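You operate a simulated robot arm through the tools that you are given. There is no shell and no other tool. Be economical: measure what you need, move in short steps, check, and stop when the job is done.

You are at the controls of a simulated robot arm. One attempt, no reset.

Task
Free the can, tip it into the grey tub, then lock it upright.
Fine: hardly any on the floor.

Only the result counts: the job must be done as asked and must still hold three seconds after the hand-in. Knocking over, shifting, dropping, spilling or breaking anything else fails it.

Robot
A 6-joint arm with a two-finger parallel gripper, fixed in place. Base frame: the origin is at the foot of the arm, x ahead of it, y to its left, z up. Lengths are in mm, angles in degrees, forces in N, time in s.
Its first joint turns from -115.0 to 115.0 degrees. Payload 4.2 kg.
The tool frame sits at the grasp point between the pads (the TCP): z along the fingers, y along the line on which they close. The tips reach 23 mm beyond it. The gripper opens to 94 mm. The fingers are 38 mm wide and 10 mm thick; the gripper's body (54 by 96 mm) begins 39 mm behind the TCP.
Orientation is told as [roll, pitch, yaw] about the base's x, y, z axes, in that order, counted from this pose: with the fingers straight down and closing along the base's y, the tool's x points along the base's -x, its y along +y and its z along -z.

Tools
- The arm moves only by the tool arm_command. Its argument "deltas" is a list of rows, each an object of numbers (a shift or turn left out is 0, a gripper value left out holds the last): "dx", "dy", "dz": the shift along the base's x, y, z in mm; "ax", "ay", "az": the turn, a rotation vector about the base's x, y, z in degrees. In form: [{"dx": .., "dy": .., "dz": .., "ax": .., "ay": .., "az": ..}, ...]. A call has 1 to 20 rows; each row shifts and turns the commanded pose from where the row before left it. "fingers" is the finger opening in mm, from 0 to 94, set as the call begins (left out, the last holds). Each row takes 0.2 s and may step no farther than 50 mm and 8.6 degrees from the row before; otherwise, or with a gripper value out of range, the whole call is refused. A pose out of reach is approached as far as the arm can. The call stops where the force on the tool passes 90 N (or 10 N more than at its start, if that is more) or the arm is blocked; 0.2 s more then pass. The fingers move at their own pace (about 108 mm/s each) and stop on an object; they squeeze with about 26 N. The grip force told is the motor's: it shows also when the fingers shut on nothing. Time passes only in rows, and 0.2 s behind the last, so rows that do not move let the fingers close. It gives the time, the measured TCP pose, the force on the tool (base axes), the opening and the grip force at its end, in the units of the frame above (readings bear some noise), and new pictures: "show" is both (left out), scene, wrist or none.
- Cameras (640 x 400 px; columns grow to the right, rows downward): "scene" is fixed at [48.6, 508.5, 1566]; the picture's right is [-0.54, -0.84, 0.00], its down [-0.59, 0.38, -0.71] and it looks along [0.60, -0.39, -0.70] (base axes); focal length 314 px, centre (320, 200). "wrist" rides on the gripper at [86, 16, -74] in the tool frame; the picture's right is [-0.18, 0.98, 0.00], its down [-0.58, -0.11, -0.81] and it looks along [-0.79, -0.15, 0.59] (tool axes); focal length 243 px, centre (320, 200).
- raise_lower(by): slides the trunk up (or, below 0, down) by that many mm; the arm rides with it, the base frame stays. It gives what a move gives, with no picture.
- probe_pixels(camera, pixels): for up to 12 pixels [column, row] of the newest picture of that camera ("zoom" is the newest enlarged one), the place [x, y, z] in the base frame of the surface seen there, good to about 2 mm, but the place of the scene camera against the robot may be out by one fixed shift of up to 12 mm in any direction. The clock stands still meanwhile.
- close_up(camera, box): a new picture of the part [left, top, right, bottom] of that camera's present view, enlarged. The clock stands still meanwhile.
- job_done(): hands the job in; it is judged then, once.

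Keep the steps short. Do not move on a guess: measure, check each grasp and each placing, and mend mistakes. In all there are 80 turns and 200 pictures (those below and enlarged ones count). Leave the gripper open and the arm clear of the work at the hand-in unless told otherwise, and finish with a single line.

The tools are called after ">>>" as name(argument=value, ...) on one line, values as JSON. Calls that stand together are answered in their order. arm_command: Moves the arm, as the interface text tells. Its arguments: {"type":"object","properties":{"deltas":{"type":"array","items":{"type":"object","properties":{"dx":{"type":"number"},"dy":{"type":"number"},"dz":{"type":"number"},"ax":{"type":"number"},"ay":{"type":"number"},"az":{"type":"number"}}}},"fingers":{"type":"number"},"show":{"type":"string","enum":["both","scene","wrist","none"]}},"required":["deltas"]} The other tools are called the same way: raise_lower (by) slides the trunk up or down; probe_pixels (camera, pixels) gives the place of the surface under pixels of a picture; close_up (camera, box) takes an enlarged picture of a part of a camera's view; job_done () hands the job in.

At the start:

```text
time_s: 0.0
position: [602.7, 20.4, 1140.1]
tcp_rot: [0.0, -0.1, 0.1]
wrist_force: [0.5, -0.6, -0.5]
opening: 93.9
gripper_force: 0.0
trunk travel left (down, up): [-750.0, 240.0]
```

scene: 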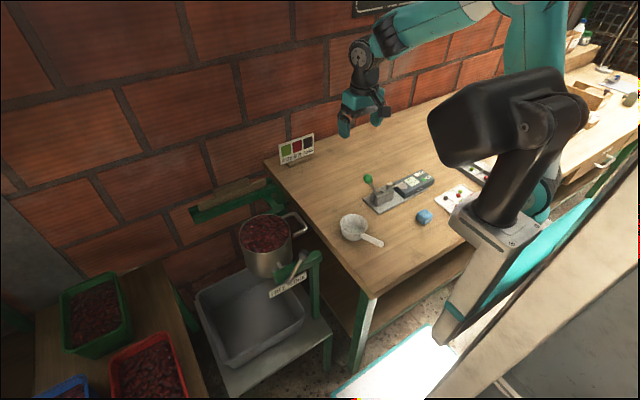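
wrist: 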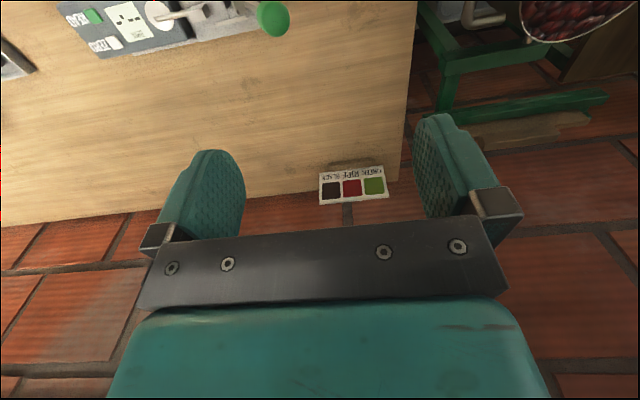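

I see a pot of red cherries hanging in a green frame near (268,240) above a grey tub, with a labelled lever near (290,275). I'll enlarge these first.

>>> close_up(camera="scene", box=[180, 170, 340, 300])

>>> close_up(camera="scene", box=[260, 120, 480, 260])

>>> close_up(camera="wrist", box=[400, 0, 640, 150])

```text
3.08 times, centred on (260, 235) of scene
```

zoom: 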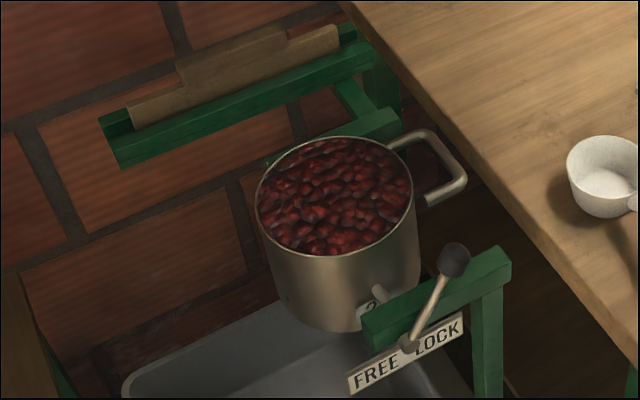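

```text
2.86 times, centred on (370, 190) of scene
```

zoom: 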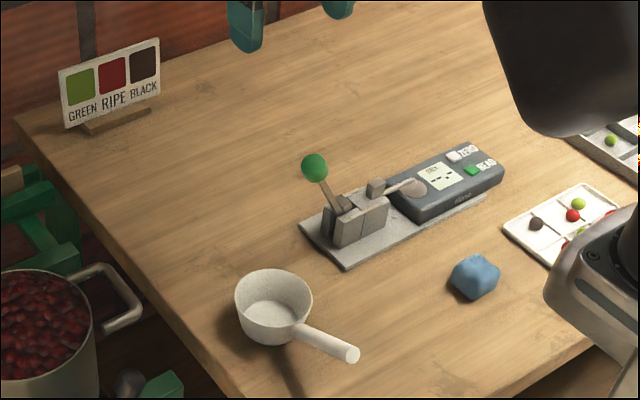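

```text
2.67 times, centred on (520, 75) of wrist
```

zoom: 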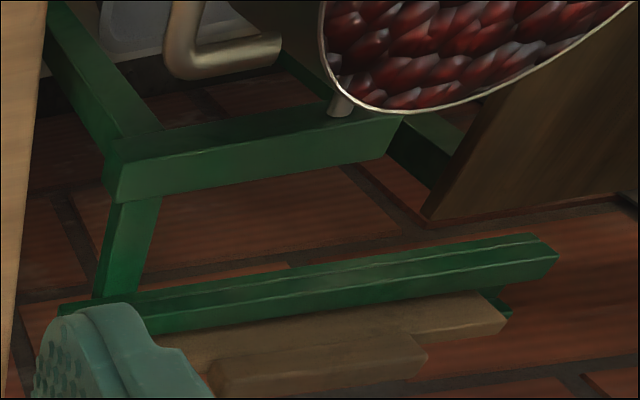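

Now I'll measure the can, its handle, the lever, the bars and the tub.

>>> close_up(camera="scene", box=[180, 170, 340, 270])

>>> probe_pixels(camera="scene", pixels=[[244, 235], [282, 225], [264, 213], [263, 251], [296, 216], [303, 229], [294, 236], [293, 255], [281, 284], [275, 292], [295, 281], [268, 270]])

>>> probe_pixels(camera="scene", pixels=[[198, 296], [231, 363], [303, 318], [250, 305], [270, 330], [205, 320], [290, 345], [272, 285], [305, 257], [318, 254], [195, 215], [270, 180]])

```text
4.00 times, centred on (260, 220) of scene
```

zoom: 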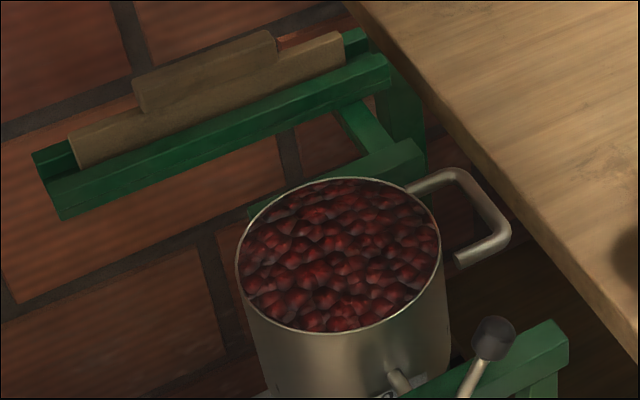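

```text
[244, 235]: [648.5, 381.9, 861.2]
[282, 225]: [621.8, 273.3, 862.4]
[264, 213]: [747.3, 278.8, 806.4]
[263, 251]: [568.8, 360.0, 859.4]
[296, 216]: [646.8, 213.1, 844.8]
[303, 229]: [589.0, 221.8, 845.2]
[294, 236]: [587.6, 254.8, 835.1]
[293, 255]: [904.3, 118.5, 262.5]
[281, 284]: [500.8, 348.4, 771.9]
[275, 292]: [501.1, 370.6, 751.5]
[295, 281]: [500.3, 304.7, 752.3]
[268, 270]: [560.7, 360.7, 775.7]
```

```text
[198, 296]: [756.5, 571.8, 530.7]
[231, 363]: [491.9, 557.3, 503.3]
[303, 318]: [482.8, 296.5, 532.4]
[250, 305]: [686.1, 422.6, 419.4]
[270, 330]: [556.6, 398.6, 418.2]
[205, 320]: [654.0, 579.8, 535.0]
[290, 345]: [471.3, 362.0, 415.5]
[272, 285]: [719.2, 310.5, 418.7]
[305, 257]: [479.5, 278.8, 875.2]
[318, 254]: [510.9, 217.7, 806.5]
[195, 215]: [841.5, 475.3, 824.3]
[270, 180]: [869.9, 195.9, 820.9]
```

Points are consistent with a can tipping about an x-parallel axis, with the lever on the near (−x) bar. I'll probe finer for the handle and lever in both cameras.

>>> close_up(camera="scene", box=[250, 200, 330, 300])

>>> close_up(camera="scene", box=[240, 200, 330, 256])

>>> probe_pixels(camera="zoom", pixels=[[385, 115], [455, 120], [470, 160], [500, 210], [430, 245], [400, 130], [480, 240], [385, 200], [20, 250], [200, 80], [240, 370], [455, 380]])

>>> probe_pixels(camera="wrist", pixels=[[528, 27], [475, 20], [500, 15], [468, 5], [540, 39], [590, 35], [450, 65], [540, 55], [445, 80], [272, 20]])

```text
4.00 times, centred on (290, 250) of scene
```

zoom: 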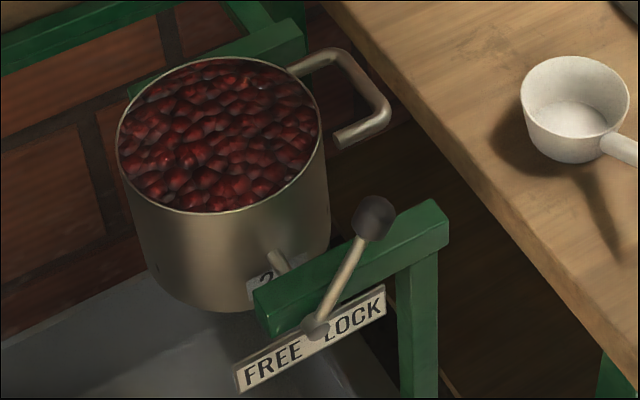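

```text
7.11 times, centred on (285, 228) of scene
```

zoom: 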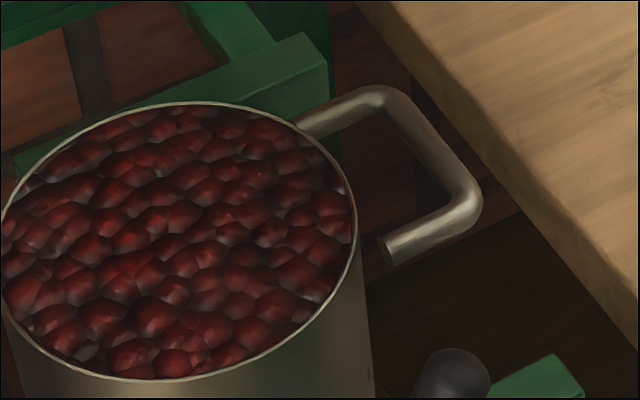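

```text
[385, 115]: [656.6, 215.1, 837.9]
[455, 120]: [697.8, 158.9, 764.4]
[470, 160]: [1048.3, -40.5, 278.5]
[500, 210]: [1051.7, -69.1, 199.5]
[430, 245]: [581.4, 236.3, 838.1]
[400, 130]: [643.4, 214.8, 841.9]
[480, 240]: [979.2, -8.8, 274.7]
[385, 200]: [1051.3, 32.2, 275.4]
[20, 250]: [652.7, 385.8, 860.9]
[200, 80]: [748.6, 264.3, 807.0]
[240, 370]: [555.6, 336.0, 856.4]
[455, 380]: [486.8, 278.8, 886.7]
```

```text
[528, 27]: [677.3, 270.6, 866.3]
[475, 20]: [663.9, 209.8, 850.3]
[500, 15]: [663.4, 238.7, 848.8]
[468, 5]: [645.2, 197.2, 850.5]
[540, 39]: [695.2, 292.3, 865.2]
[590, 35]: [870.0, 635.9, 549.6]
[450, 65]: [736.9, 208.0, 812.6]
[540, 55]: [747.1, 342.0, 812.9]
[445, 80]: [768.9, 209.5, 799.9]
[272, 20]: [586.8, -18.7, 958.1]
```

Wrist readings differ from the scene's by a few mm (rail top z 813 vs 807), as warned. I'll probe the table top, its edge, the green knob, the lever foot, plate and trunnion before planning.

>>> probe_pixels(camera="wrist", pixels=[[100, 120], [380, 100], [405, 40], [395, 150], [272, 20], [350, 190], [20, 200]])

>>> close_up(camera="scene", box=[265, 245, 329, 285])

>>> probe_pixels(camera="zoom", pixels=[[140, 210], [115, 240], [390, 90], [330, 250], [240, 365], [440, 150], [560, 120], [400, 200], [150, 330], [200, 300], [600, 50]])

>>> probe_pixels(camera="scene", pixels=[[330, 190], [300, 190], [345, 260], [368, 179], [350, 228], [425, 217], [300, 150], [400, 240], [275, 180], [335, 250]])

```text
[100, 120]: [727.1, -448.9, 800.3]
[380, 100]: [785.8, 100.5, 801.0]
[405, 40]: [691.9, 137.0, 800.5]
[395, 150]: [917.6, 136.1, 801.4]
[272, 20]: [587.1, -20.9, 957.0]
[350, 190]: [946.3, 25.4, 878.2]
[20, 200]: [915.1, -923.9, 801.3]
```

```text
10.00 times, centred on (297, 265) of scene
```

zoom: 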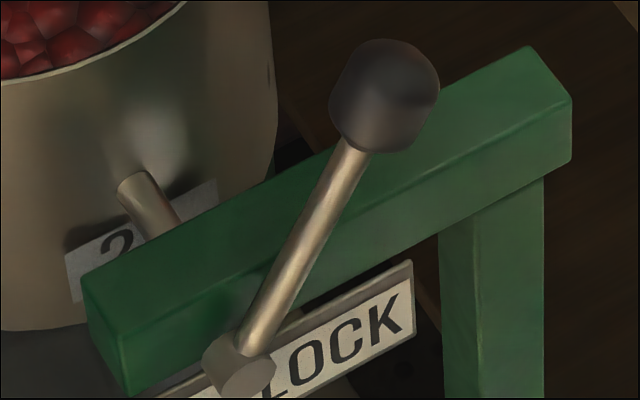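

```text
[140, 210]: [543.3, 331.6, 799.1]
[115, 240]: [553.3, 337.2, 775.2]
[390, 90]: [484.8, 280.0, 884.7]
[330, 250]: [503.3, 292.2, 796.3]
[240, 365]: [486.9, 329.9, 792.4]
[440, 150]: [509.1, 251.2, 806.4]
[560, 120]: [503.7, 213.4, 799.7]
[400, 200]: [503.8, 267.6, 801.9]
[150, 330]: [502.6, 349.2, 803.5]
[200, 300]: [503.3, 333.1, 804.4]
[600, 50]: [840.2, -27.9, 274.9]
```

```text
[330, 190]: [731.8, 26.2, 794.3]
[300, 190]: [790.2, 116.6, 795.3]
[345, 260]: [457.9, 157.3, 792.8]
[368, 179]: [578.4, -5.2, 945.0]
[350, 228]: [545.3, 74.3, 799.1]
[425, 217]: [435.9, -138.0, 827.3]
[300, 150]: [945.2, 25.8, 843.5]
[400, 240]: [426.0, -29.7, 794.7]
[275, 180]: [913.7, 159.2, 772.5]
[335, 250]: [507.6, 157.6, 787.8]
```

Table top is z≈801 and the frame rail z≈813. The lever knob is near (490, 270, 882), leaning to LOCK (−y). I'll move above the lever to look with the wrist camera.

>>> arm_command(deltas=[{"dx": -14, "dy": 30, "dz": -15}, {"dx": -14, "dy": 30, "dz": -15}, {"dx": -14, "dy": 30, "dz": -15}, {"dx": -14, "dy": 30, "dz": -15}, {"dx": -14, "dy": 30, "dz": -15}, {"dx": -14, "dy": 30, "dz": -15}, {"dx": -14, "dy": 30, "dz": -15}, {"dx": -14, "dy": 20, "dz": -15}])

```text
time_s: 1.8
position: [488.6, 249.3, 1020.4]
tcp_rot: [0.0, 0.0, 0.0]
wrist_force: [-0.3, 0.3, -0.7]
opening: 94.1
gripper_force: 0.1
trunk travel left (down, up): [-750.0, 240.0]
```

scene: 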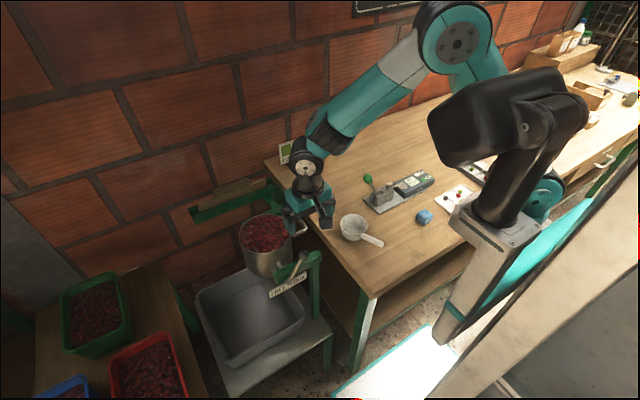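
wrist: 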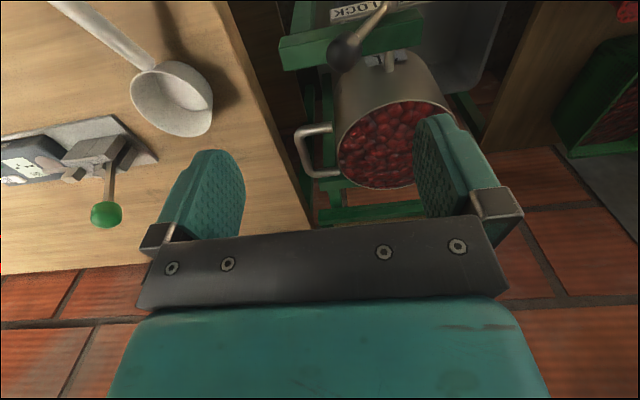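

Clear view of knob (345,52), handle (320,155) and can. Probing these through the wrist camera for true coordinates.

>>> probe_pixels(camera="wrist", pixels=[[343, 52], [375, 20], [300, 42], [390, 62], [335, 28], [300, 145], [318, 130], [325, 173], [347, 140], [400, 97], [375, 187], [418, 130]])

>>> close_up(camera="wrist", box=[270, 0, 430, 100])

>>> close_up(camera="wrist", box=[270, 100, 430, 200])

>>> probe_pixels(camera="zoom", pixels=[[120, 150], [120, 230], [160, 110], [230, 110], [200, 290], [260, 285], [245, 105], [300, 130], [280, 200], [420, 345], [500, 10], [140, 270]])

```text
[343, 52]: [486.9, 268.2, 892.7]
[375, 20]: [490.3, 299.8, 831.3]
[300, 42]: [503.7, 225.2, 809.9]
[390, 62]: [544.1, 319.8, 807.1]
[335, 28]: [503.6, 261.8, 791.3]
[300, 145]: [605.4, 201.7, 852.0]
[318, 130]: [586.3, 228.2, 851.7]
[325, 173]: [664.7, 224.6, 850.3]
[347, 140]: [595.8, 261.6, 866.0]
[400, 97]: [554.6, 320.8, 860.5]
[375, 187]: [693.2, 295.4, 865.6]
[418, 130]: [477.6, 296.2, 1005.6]
```

```text
4.00 times, centred on (350, 50) of wrist
```

zoom: 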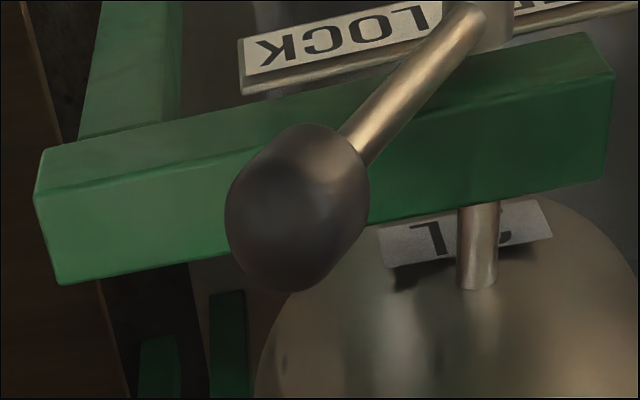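

```text
4.00 times, centred on (350, 150) of wrist
```

zoom: 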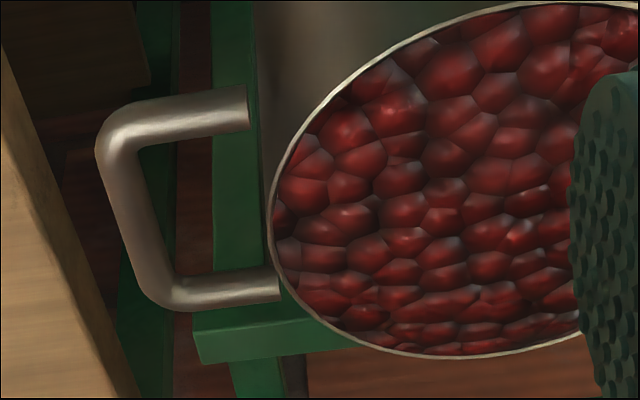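

```text
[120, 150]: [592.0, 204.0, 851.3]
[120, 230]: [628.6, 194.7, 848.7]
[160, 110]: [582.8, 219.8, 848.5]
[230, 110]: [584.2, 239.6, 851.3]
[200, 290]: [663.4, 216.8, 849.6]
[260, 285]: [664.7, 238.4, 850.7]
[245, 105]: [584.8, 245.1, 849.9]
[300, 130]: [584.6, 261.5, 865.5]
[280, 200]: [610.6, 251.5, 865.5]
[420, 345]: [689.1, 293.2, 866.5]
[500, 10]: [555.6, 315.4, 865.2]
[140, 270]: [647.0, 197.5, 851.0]
```

True values: knob centre ≈ (487, 269, 880), pivot/trunnion axis ≈ (y 320, z 802), handle bar along x 590–658 at y≈198, z≈845. I'll straddle the knob with the fingers at 56 mm, lowering in steps.

>>> arm_command(deltas=[{"dx": -1, "dy": 10}, {"dy": 10, "dz": -20}, {"dz": -30}, {"dz": -30}, {"dz": -30}, {"dz": -25}], fingers=56)

```text
time_s: 3.2
position: [489.3, 268.6, 882.9]
tcp_rot: [0.1, -0.1, 0.0]
wrist_force: [-0.6, -0.3, 0.1]
opening: 56.0
gripper_force: 0.1
trunk travel left (down, up): [-750.0, 240.0]
```

scene: 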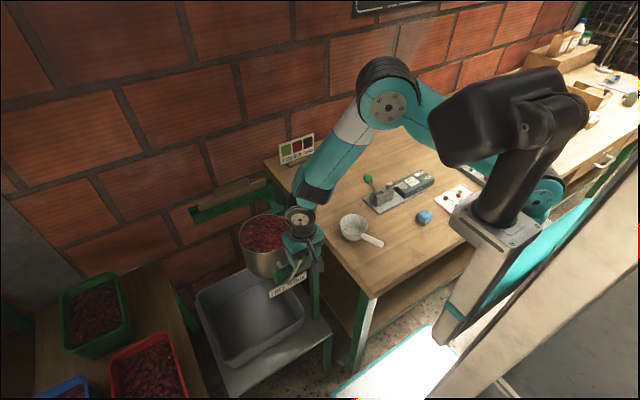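
wrist: 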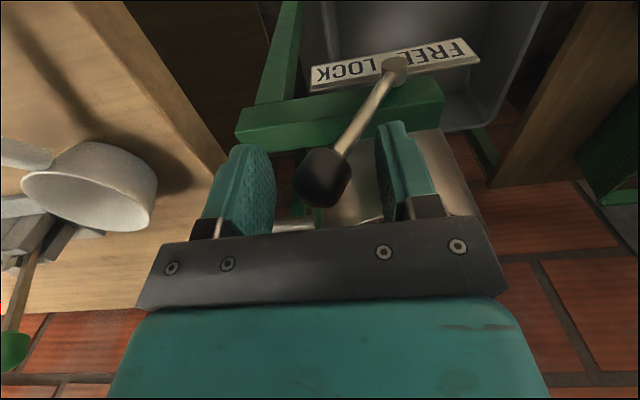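

The knob sits between the fingers. I'll push it slowly toward FREE (+y), rising a bit at the top of its arc.

>>> arm_command(deltas=[{"dy": 8, "dz": 3}, {"dy": 8, "dz": 3}, {"dy": 8, "dz": 3}, {"dy": 8, "dz": 2}, {"dy": 8, "dz": 2}, {"dy": 8, "dz": 1}, {"dy": 8}, {"dy": 8}])

```text
time_s: 5.0
position: [490.5, 334.7, 900.0]
tcp_rot: [0.1, 0.0, 0.0]
wrist_force: [-0.1, -0.7, -0.2]
opening: 55.8
gripper_force: 0.0
trunk travel left (down, up): [-750.0, 240.0]
```

scene: 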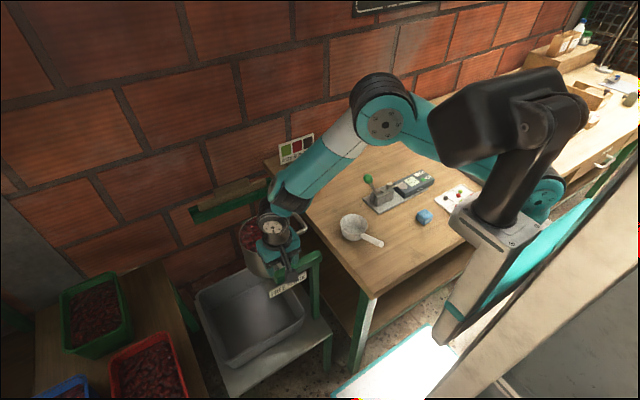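
wrist: 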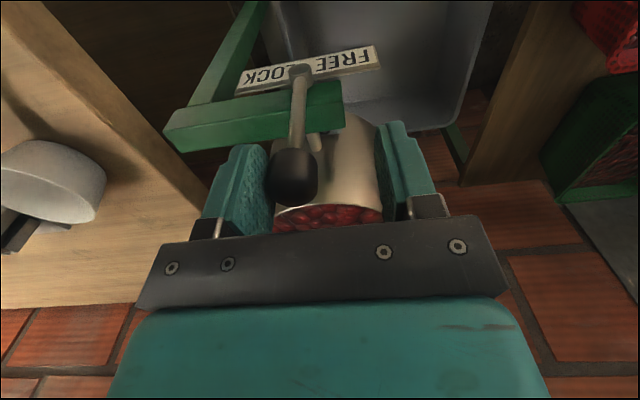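

The lever is upright and follows easily. I'll continue toward FREE, lowering slightly.

>>> arm_command(deltas=[{"dy": 8, "dz": -1}, {"dy": 8, "dz": -1}, {"dy": 8, "dz": -2}, {"dy": 6, "dz": -2}, {"dy": 6, "dz": -2}, {"dy": 5, "dz": -2}, {"dy": 5, "dz": -2}])

```text
time_s: 6.6
position: [489.9, 381.1, 888.7]
tcp_rot: [0.0, -0.1, -0.1]
wrist_force: [-0.7, 0.0, -0.1]
opening: 55.9
gripper_force: 0.2
trunk travel left (down, up): [-750.0, 240.0]
```

scene: 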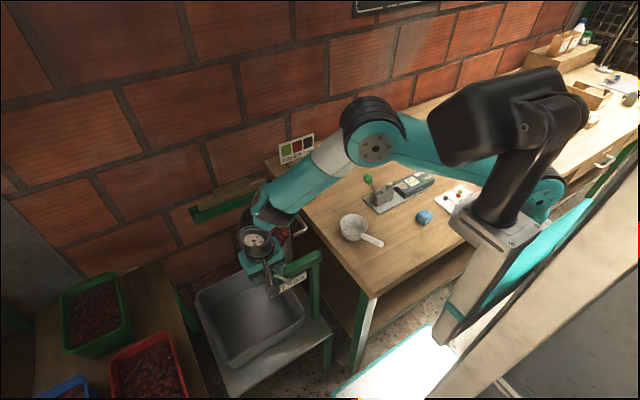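
wrist: 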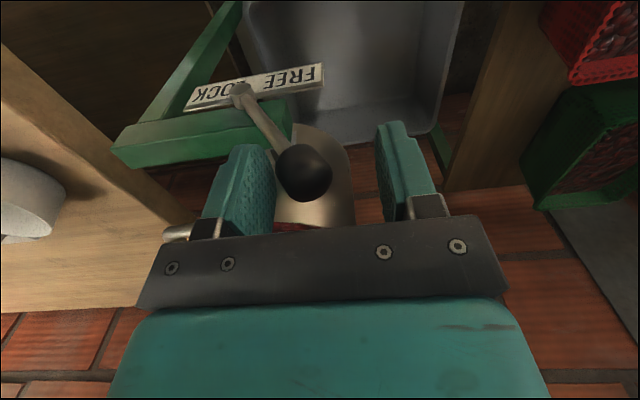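

The lever leans toward FREE. I'll push a few mm more to feel for its stop.

>>> arm_command(deltas=[{"dy": 3, "dz": -1}, {"dy": 3, "dz": -1}, {"dy": 3, "dz": -1}], show="wrist")

>>> probe_pixels(camera="wrist", pixels=[[300, 165], [240, 92], [325, 170]])

```text
time_s: 7.4
position: [490.1, 388.1, 884.2]
tcp_rot: [-0.2, 0.0, 0.0]
wrist_force: [-1.4, -11.0, 3.8]
opening: 60.9
gripper_force: 5.9
trunk travel left (down, up): [-750.0, 240.0]
```

wrist: 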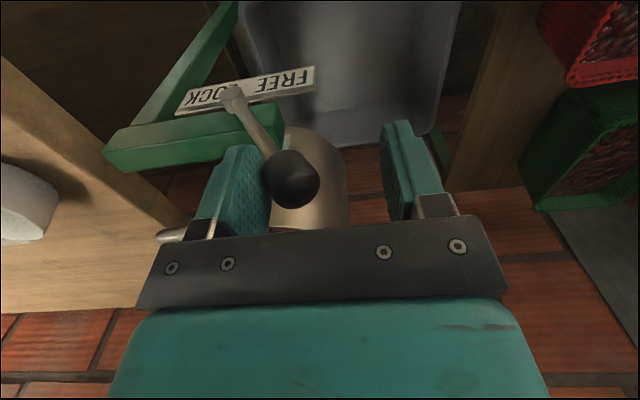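

```text
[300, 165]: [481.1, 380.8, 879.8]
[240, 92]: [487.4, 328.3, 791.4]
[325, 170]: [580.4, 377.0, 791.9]
```

The stop is felt (11 N, finger forced back), so the lever is at FREE. I'll back off, rise, and view the can.

>>> arm_command(deltas=[{"dy": -5}, {"dy": -5}, {"dz": 25}, {"dz": 40}, {"dz": 45}, {"dx": -15, "dy": -45, "dz": 30}, {"dx": -15, "dy": -45, "dz": 20}, {"dy": -45}])

>>> close_up(camera="scene", box=[230, 200, 326, 300])

```text
refused: row 6 steps farther than a row can; nothing moved
```

```text
4.00 times, centred on (278, 250) of scene
```

zoom: 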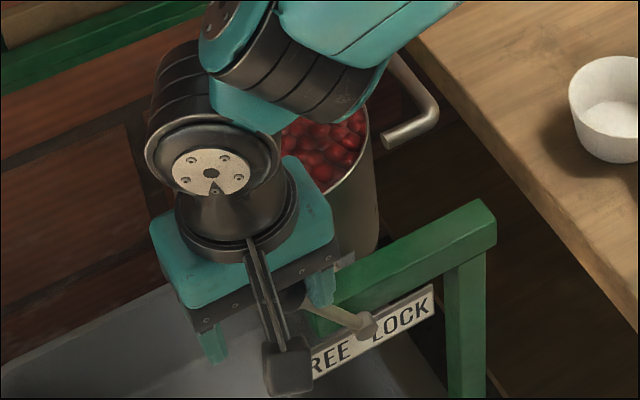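

The can is still upright. Re-sending with shorter steps.

>>> arm_command(deltas=[{"dy": -5}, {"dy": -5}, {"dz": 25}, {"dz": 40}, {"dz": 45}, {"dx": -10, "dy": -35, "dz": 20}, {"dx": -10, "dy": -35, "dz": 20}, {"dx": -10, "dy": -40}, {"dx": -10, "dy": -40}, {"dx": -10, "dy": -30}])

>>> close_up(camera="scene", box=[230, 200, 326, 300])

```text
time_s: 9.6
position: [440.8, 199.6, 1035.1]
tcp_rot: [0.0, 0.0, 0.0]
wrist_force: [-0.1, -0.9, 0.0]
opening: 56.1
gripper_force: 0.1
trunk travel left (down, up): [-750.0, 240.0]
```

scene: 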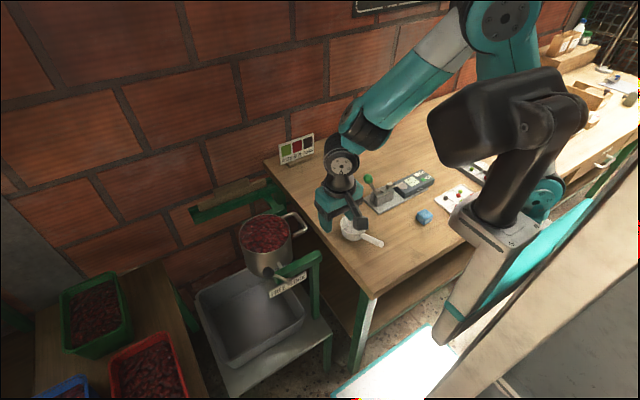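
wrist: 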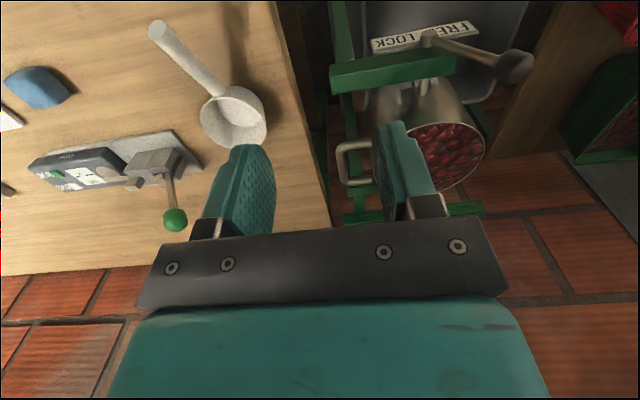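

```text
4.00 times, centred on (278, 250) of scene
```

zoom: 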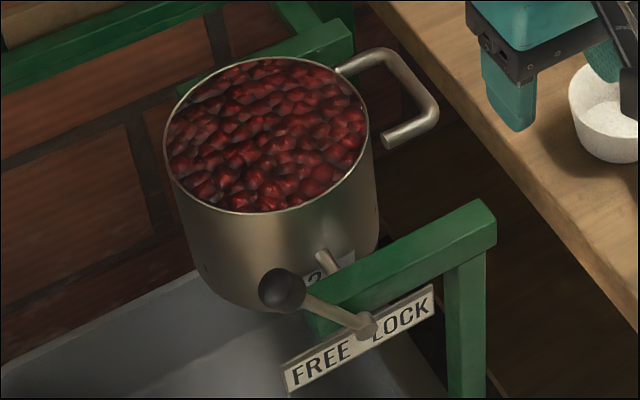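

Freed, and the can holds upright. Plan: point the tool forward and 30° down with the closing line vertical so the fingers cage the handle bar. I'll turn the tool here in free air.

>>> arm_command(deltas=[{"az": 8.2}, {"az": 8.2}, {"az": 8.2}, {"az": 8.2}, {"az": 8.2}, {"az": 8.2}, {"az": 8.2}, {"az": 8.2}, {"az": 8.2}, {"az": 8.2}, {"az": 8.0}, {"ay": -8.5}, {"ay": -8.5}, {"ay": -8.5}, {"ay": -8.5}, {"ay": -8.5}, {"ay": -8.5}, {"ay": -8.5}])

```text
time_s: 13.5
position: [486.7, 172.7, 1067.3]
tcp_rot: [-59.4, -6.4, 80.9]
wrist_force: [-0.2, 0.4, -0.6]
opening: 55.8
gripper_force: 0.1
trunk travel left (down, up): [-750.0, 240.0]
stopped in row 18: the arm was blocked; the commanded pose is now the measured one
```

scene: 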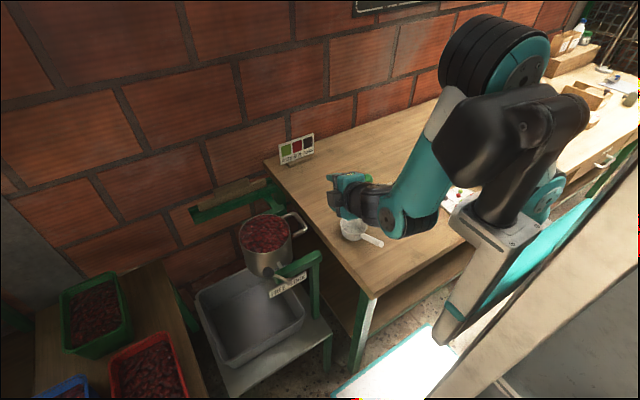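
wrist: 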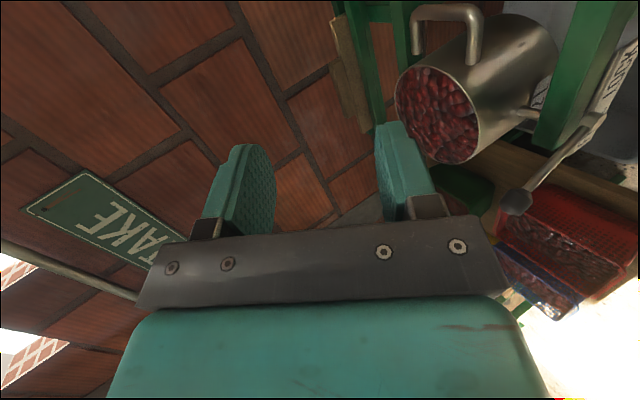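

The arm was blocked (too folded this close in). I'll reach out and down a little, then correct the turn (target orientation [-60, 0, 90]).

>>> arm_command(deltas=[{"dx": 20, "dz": -15}, {"dx": 20, "dz": -25}, {"dx": 10, "dz": -30}, {"dy": 10, "dz": -30}], show="none")

>>> arm_command(deltas=[{"az": 3}, {"az": 3}, {"az": 3}, {"dy": 8}, {"dy": 8}])

```text
time_s: 14.5
position: [532.2, 183.8, 964.3]
tcp_rot: [-59.4, -5.9, 81.5]
wrist_force: [0.0, -0.8, -0.9]
opening: 55.9
gripper_force: 0.1
trunk travel left (down, up): [-750.0, 240.0]
```

```text
time_s: 15.7
position: [533.2, 200.2, 966.1]
tcp_rot: [-59.5, -5.9, 90.4]
wrist_force: [-1.0, 0.1, 0.7]
opening: 55.9
gripper_force: 0.1
trunk travel left (down, up): [-750.0, 240.0]
```

scene: 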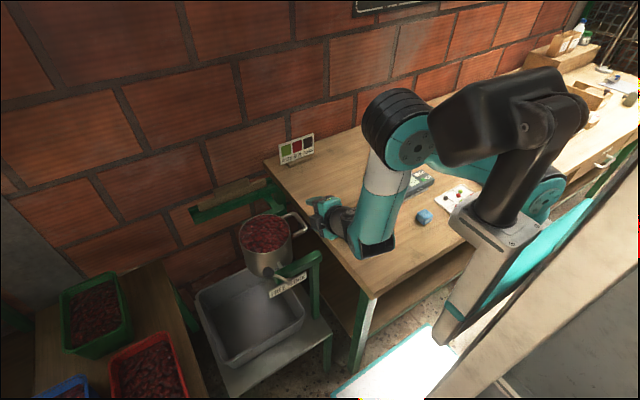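
wrist: 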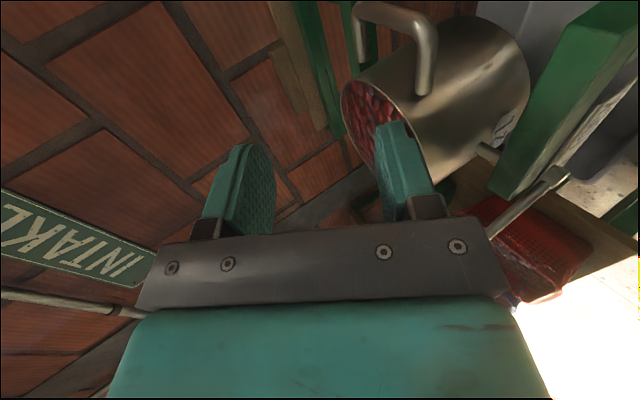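

Orientation is right: [-59.5, -5.9, 90.4]. Before touching the can, I'll rehearse the tipping motion in free air above it: roll −90° about the tool axis while travelling +y.

>>> arm_command(deltas=[{"dy": 20, "dz": 8, "dx": 6, "ax": -7.08, "az": 4.09}, {"dy": 20, "dz": 8, "dx": 6, "ax": -7.08, "az": 4.09}, {"dy": 20, "dz": 8, "dx": 6, "ax": -7.08, "az": 4.09}, {"dy": 20, "dz": 8, "dx": 6, "ax": -7.08, "az": 4.09}, {"dy": 20, "dx": 6, "ax": -7.08, "az": 4.09}, {"dy": 20, "dx": 6, "ax": -7.08, "az": 4.09}, {"dy": 20, "dx": 6, "ax": -7.08, "az": 4.09}, {"dy": 20, "dx": 6, "ax": -7.08, "az": 4.09}, {"dy": 20, "dx": 6, "ax": -7.08, "az": 4.09}, {"dy": 20, "dx": 6, "ax": -7.08, "az": 4.09}, {"dy": 20, "dx": 6, "ax": -7.08, "az": 4.09}])

```text
time_s: 18.1
position: [598.5, 420.3, 997.2]
tcp_rot: [-6.9, 56.4, 171.1]
wrist_force: [0.3, 0.0, -0.2]
opening: 56.1
gripper_force: 0.0
trunk travel left (down, up): [-750.0, 240.0]
```

scene: 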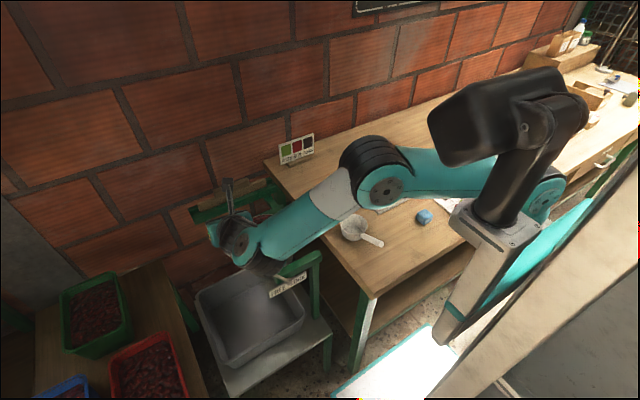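
wrist: 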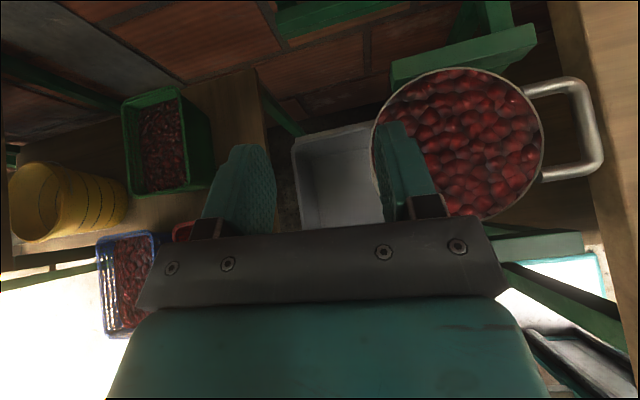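

The rehearsal works. I'll check clearances by probing the arm's wrist and forearm underside relative to the frame and knob.

>>> probe_pixels(camera="scene", pixels=[[232, 240], [250, 250], [262, 262], [285, 258], [300, 245], [330, 225], [350, 215], [240, 215], [310, 205], [385, 190], [228, 190], [270, 225]])

>>> close_up(camera="scene", box=[190, 170, 350, 300])

```text
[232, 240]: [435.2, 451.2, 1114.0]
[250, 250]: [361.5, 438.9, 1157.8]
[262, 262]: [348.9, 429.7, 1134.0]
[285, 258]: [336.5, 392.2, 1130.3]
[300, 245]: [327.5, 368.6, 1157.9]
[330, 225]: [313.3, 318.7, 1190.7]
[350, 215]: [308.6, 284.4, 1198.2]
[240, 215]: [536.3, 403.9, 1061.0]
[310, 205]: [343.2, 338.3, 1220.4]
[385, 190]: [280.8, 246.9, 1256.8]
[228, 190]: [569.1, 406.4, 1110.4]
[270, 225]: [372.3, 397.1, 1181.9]
```

```text
3.08 times, centred on (270, 235) of scene
```

zoom: 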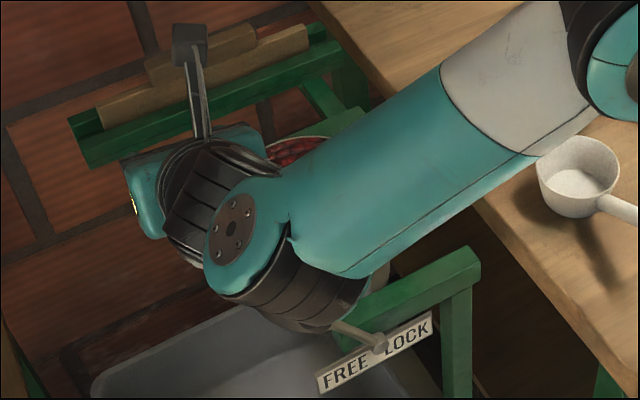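

Clearance is adequate. I'll reverse the rehearsal, correct the 6° tilt, and go to the pre-insert point (547, 198, 884), from which I'll approach along the tool axis.

>>> arm_command(deltas=[{"dy": -20, "dx": -6, "ax": 7.08, "az": -4.09}, {"dy": -20, "dx": -6, "ax": 7.08, "az": -4.09}, {"dy": -20, "dx": -6, "ax": 7.08, "az": -4.09}, {"dy": -20, "dx": -6, "ax": 7.08, "az": -4.09}, {"dy": -20, "dx": -6, "ax": 7.08, "az": -4.09}, {"dy": -20, "dx": -6, "ax": 7.08, "az": -4.09}, {"dy": -20, "dx": -6, "ax": 7.08, "az": -4.09}, {"dy": -20, "dz": -8, "dx": -6, "ax": 7.08, "az": -4.09}, {"dy": -20, "dz": -8, "dx": -6, "ax": 7.08, "az": -4.09}, {"dy": -20, "dz": -8, "dx": -6, "ax": 7.08, "az": -4.09}, {"dy": -20, "dz": -8, "dx": -6, "ax": 7.08, "az": -4.09}, {"ax": -6}, {"dy": -2, "dz": -25}, {"dz": -25}], fingers=62)

```text
time_s: 21.1
position: [534.4, 197.3, 915.6]
tcp_rot: [-59.3, 0.1, 90.5]
wrist_force: [0.1, 0.0, 0.0]
opening: 62.0
gripper_force: 0.1
trunk travel left (down, up): [-750.0, 240.0]
```

scene: 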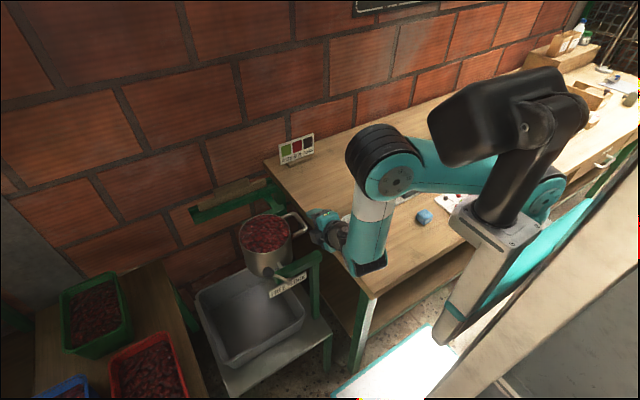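
wrist: 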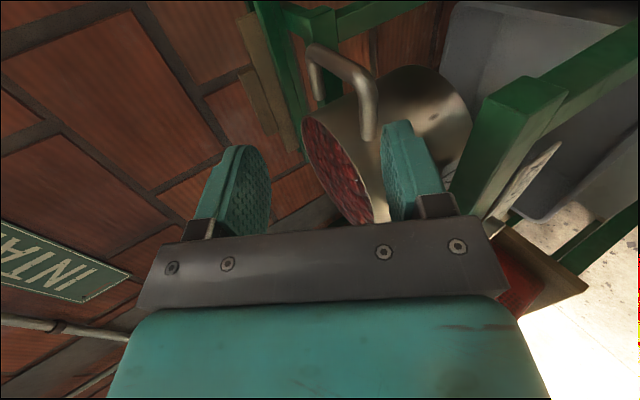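

Aligned. Now down to the pre-insert point and a little along the tool axis, checking before the bar enters.

>>> arm_command(deltas=[{"dx": 7, "dz": -17}, {"dx": 6, "dz": -17}, {"dx": 13, "dz": -7.5}, {"dx": 13, "dz": -7.5}])

>>> close_up(camera="scene", box=[260, 190, 340, 270])

```text
time_s: 22.1
position: [570.5, 198.1, 865.6]
tcp_rot: [-59.3, 0.1, 90.4]
wrist_force: [0.4, 0.4, -0.3]
opening: 62.1
gripper_force: 0.1
trunk travel left (down, up): [-750.0, 240.0]
```

scene: 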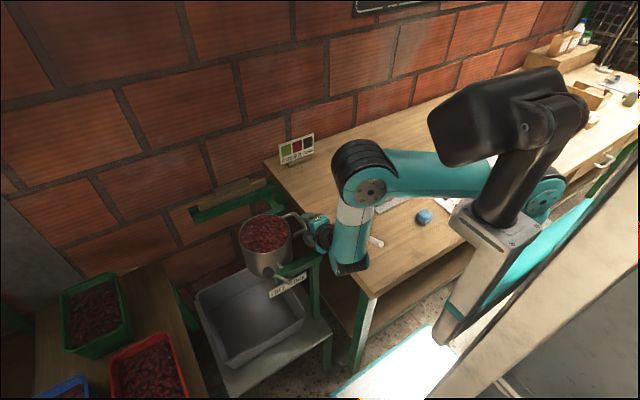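
wrist: 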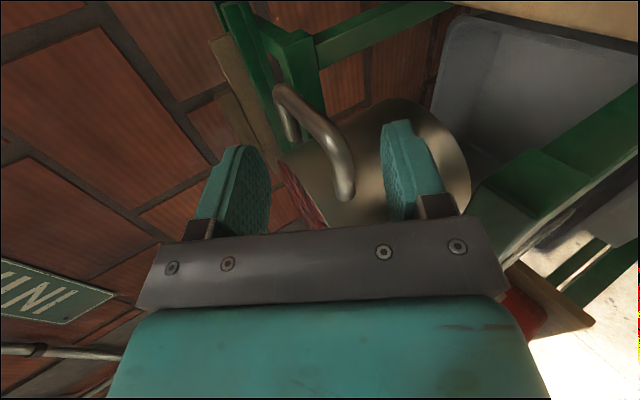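

```text
5.00 times, centred on (300, 230) of scene
```

zoom: 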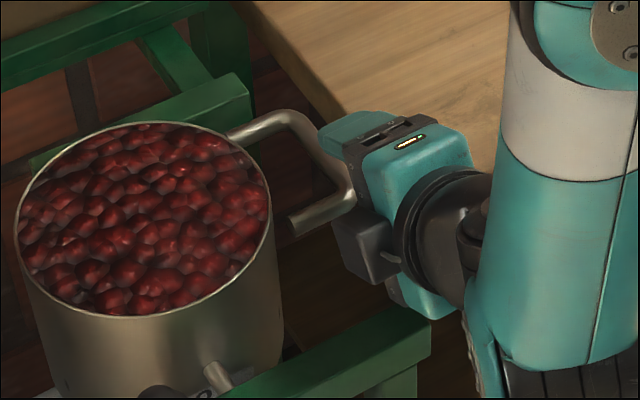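

I want to identify the dark box at zoom (365,250) beside the gripper, and locate the bar between the fingers.

>>> probe_pixels(camera="zoom", pixels=[[365, 250], [345, 230], [390, 265], [350, 190], [345, 150], [400, 130], [420, 290], [310, 215]])

>>> probe_pixels(camera="wrist", pixels=[[345, 180], [325, 130], [280, 95], [240, 190], [405, 170], [395, 125], [245, 150]])

```text
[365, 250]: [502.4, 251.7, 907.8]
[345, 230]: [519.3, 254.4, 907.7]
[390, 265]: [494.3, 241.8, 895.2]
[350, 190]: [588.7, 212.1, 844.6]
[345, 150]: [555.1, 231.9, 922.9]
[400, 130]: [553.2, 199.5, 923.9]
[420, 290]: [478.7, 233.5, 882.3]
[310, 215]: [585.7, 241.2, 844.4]
```

```text
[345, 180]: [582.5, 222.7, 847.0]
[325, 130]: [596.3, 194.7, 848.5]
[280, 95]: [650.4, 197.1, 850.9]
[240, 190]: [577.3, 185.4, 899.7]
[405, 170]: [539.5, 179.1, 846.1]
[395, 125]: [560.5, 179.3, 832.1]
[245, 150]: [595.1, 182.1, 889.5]
```

That box is the gripper's own housing on the +y side; clearances remain workable. The bar lies midway between fingers (lower finger z≈832–846, upper ≈ 890–900). Advancing along the tool axis to cage it.

>>> arm_command(deltas=[{"dx": 9.5, "dz": -5.4}, {"dx": 9.5, "dz": -5.4}, {"dx": 9.5, "dz": -5.4}, {"dx": 9, "dz": -5}], show="wrist")

>>> close_up(camera="scene", box=[260, 190, 340, 270])

```text
time_s: 23.1
position: [609.8, 199.6, 845.0]
tcp_rot: [-59.4, 0.1, 90.4]
wrist_force: [-0.2, 0.4, -0.2]
opening: 62.2
gripper_force: 0.2
trunk travel left (down, up): [-750.0, 240.0]
```

wrist: 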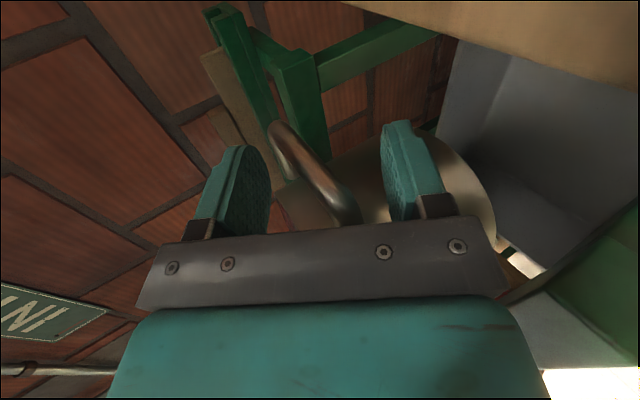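

```text
5.00 times, centred on (300, 230) of scene
```

zoom: 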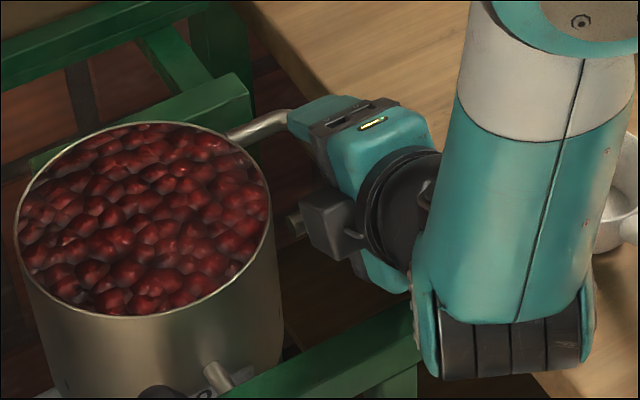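

The bar is caged with no contact force. I'll begin lifting on the tipping arc (centre y 320, z 802, r 129), first 20° in 2.5° rows.

>>> arm_command(deltas=[{"dy": 1.7, "dz": 5.1, "ax": -1.62, "az": 0.94}, {"dy": 1.9, "dz": 5.1, "ax": -1.62, "az": 0.94}, {"dy": 2.1, "dz": 5.1, "ax": -1.62, "az": 0.94}, {"dy": 2.3, "dz": 5.0, "ax": -1.62, "az": 0.94}, {"dy": 2.8, "dz": 4.8, "ax": -1.62, "az": 0.94}, {"dy": 3.1, "dz": 4.7, "ax": -1.62, "az": 0.94}, {"dy": 3.3, "dz": 4.6, "ax": -1.62, "az": 0.94}, {"dy": 3.5, "dz": 4.5, "ax": -1.62, "az": 0.94}], fingers=56)

>>> close_up(camera="scene", box=[220, 190, 340, 290])

```text
time_s: 24.9
position: [610.4, 219.9, 884.0]
tcp_rot: [-58.4, 13.1, 98.1]
wrist_force: [-2.9, -0.5, -4.9]
opening: 58.3
gripper_force: 2.9
trunk travel left (down, up): [-750.0, 240.0]
```

scene: 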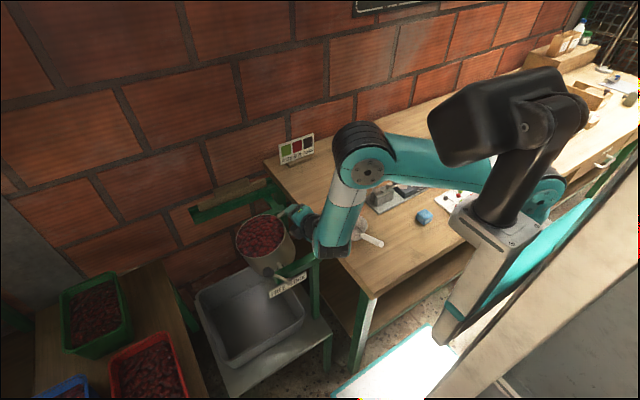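
wrist: 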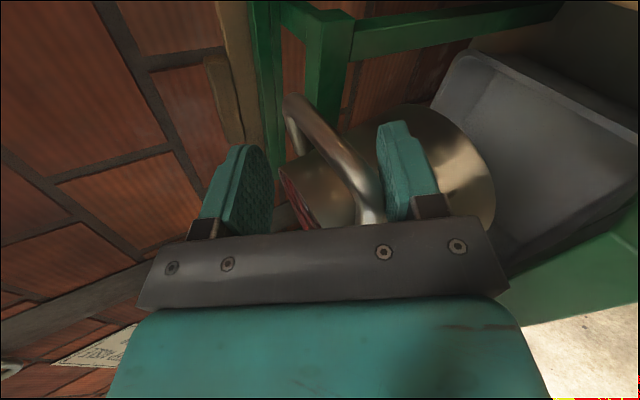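

```text
4.00 times, centred on (280, 240) of scene
```

zoom: 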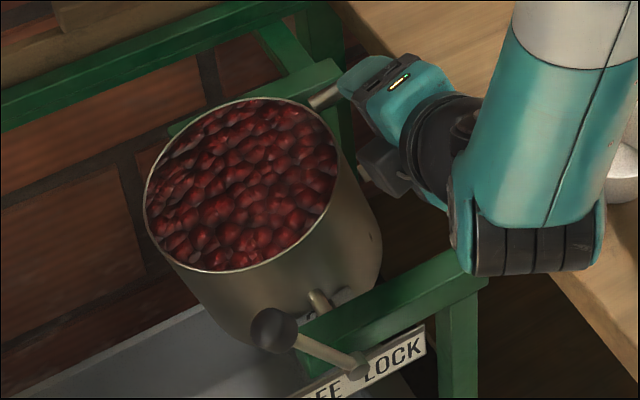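

The can tilts smoothly with ~5 N. Continuing 20°→40°.

>>> arm_command(deltas=[{"dy": 3.7, "dz": 4.3, "ax": -1.62, "az": 0.94}, {"dy": 3.9, "dz": 4.1, "ax": -1.62, "az": 0.94}, {"dy": 4.0, "dz": 3.9, "ax": -1.62, "az": 0.94}, {"dy": 4.1, "dz": 3.8, "ax": -1.62, "az": 0.94}, {"dy": 4.4, "dz": 3.5, "ax": -1.62, "az": 0.94}, {"dy": 4.5, "dz": 3.4, "ax": -1.62, "az": 0.94}, {"dy": 4.7, "dz": 3.1, "ax": -1.62, "az": 0.94}, {"dy": 4.7, "dz": 3.0, "ax": -1.62, "az": 0.94}])

>>> close_up(camera="scene", box=[200, 190, 336, 290])

```text
time_s: 26.7
position: [610.5, 255.1, 914.3]
tcp_rot: [-55.3, 25.7, 106.6]
wrist_force: [-4.0, -2.4, -4.4]
opening: 58.8
gripper_force: 2.8
trunk travel left (down, up): [-750.0, 240.0]
```

scene: 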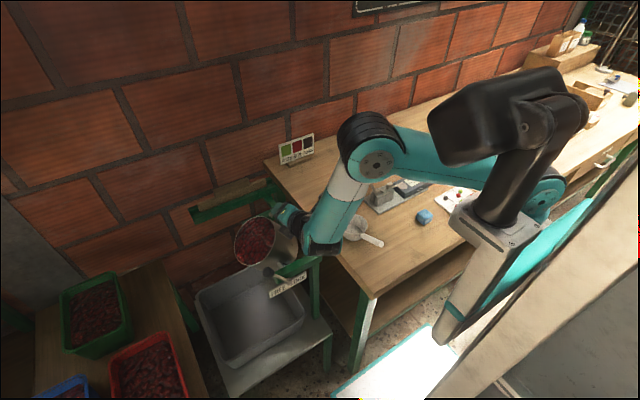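
wrist: 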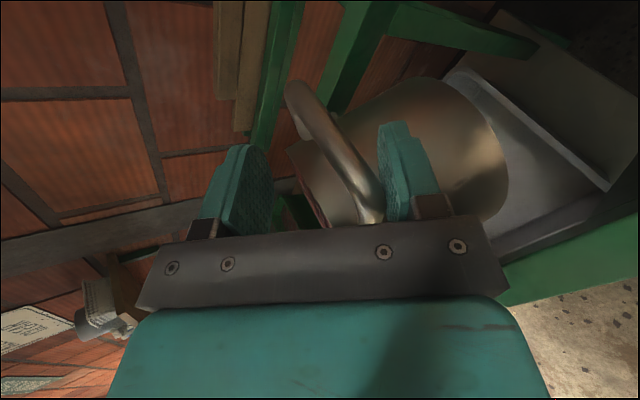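

```text
4.00 times, centred on (268, 240) of scene
```

zoom: 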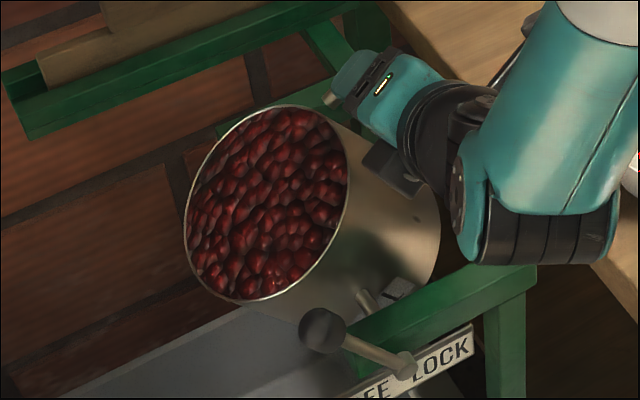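

About 37° tilted, contents still in. Continuing more slowly, 40°→60°.

>>> arm_command(deltas=[{"dy": 3.9, "dz": 2.3, "ax": -1.3, "az": 0.75}, {"dy": 4.0, "dz": 2.1, "ax": -1.3, "az": 0.75}, {"dy": 4.1, "dz": 2.0, "ax": -1.3, "az": 0.75}, {"dy": 4.1, "dz": 1.8, "ax": -1.3, "az": 0.75}, {"dy": 4.2, "dz": 1.6, "ax": -1.3, "az": 0.75}, {"dy": 4.3, "dz": 1.5, "ax": -1.3, "az": 0.75}, {"dy": 4.3, "dz": 1.3, "ax": -1.3, "az": 0.75}, {"dy": 4.3, "dz": 1.2, "ax": -1.3, "az": 0.75}, {"dy": 4.4, "dz": 1.1, "ax": -1.3, "az": 0.75}, {"dy": 4.4, "dz": 0.9, "ax": -1.3, "az": 0.75}])

>>> close_up(camera="scene", box=[190, 190, 340, 340])

```text
time_s: 28.9
position: [610.0, 296.1, 929.2]
tcp_rot: [-49.8, 37.8, 117.1]
wrist_force: [-4.2, -4.4, -2.1]
opening: 58.5
gripper_force: 2.4
trunk travel left (down, up): [-750.0, 240.0]
```

scene: 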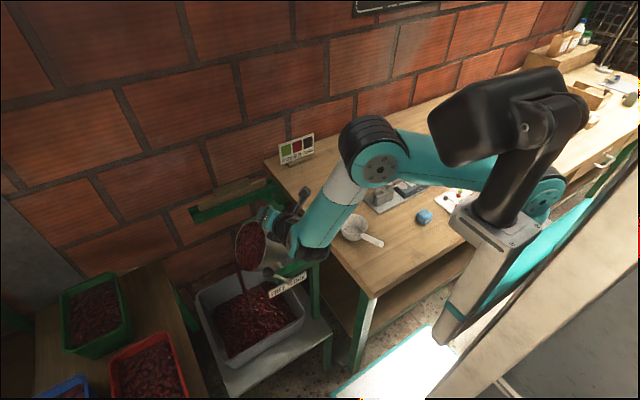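
wrist: 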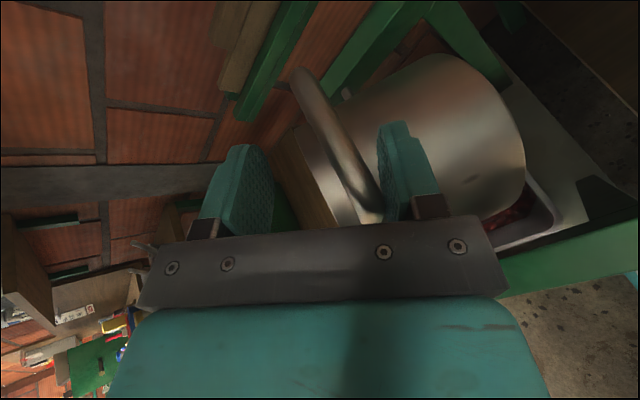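

```text
2.67 times, centred on (265, 265) of scene
```

zoom: 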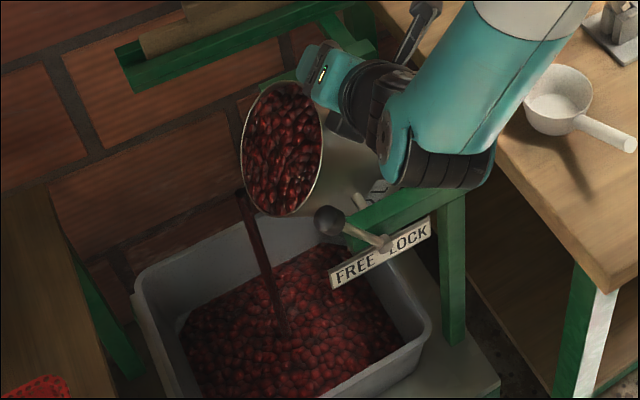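

It's pouring cleanly into the tub. I'll wait here a moment to let the flow settle.

>>> arm_command(deltas=[{}, {}, {}, {}, {}, {}], show="none")

>>> close_up(camera="scene", box=[190, 190, 340, 340])

```text
time_s: 30.3
position: [610.1, 296.2, 928.4]
tcp_rot: [-49.8, 37.6, 117.1]
wrist_force: [-2.1, -1.4, -2.1]
opening: 57.3
gripper_force: 1.1
trunk travel left (down, up): [-750.0, 240.0]
```

```text
2.67 times, centred on (265, 265) of scene
```

zoom: 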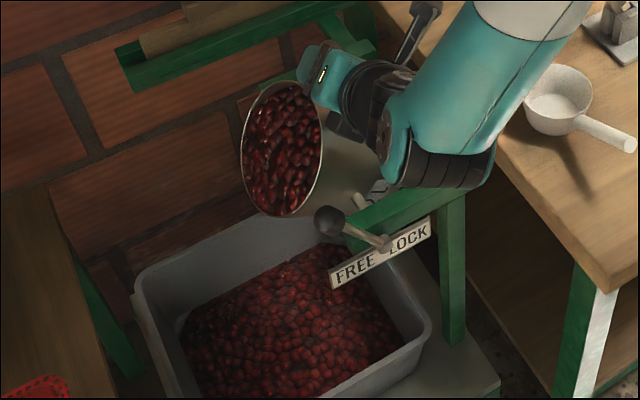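

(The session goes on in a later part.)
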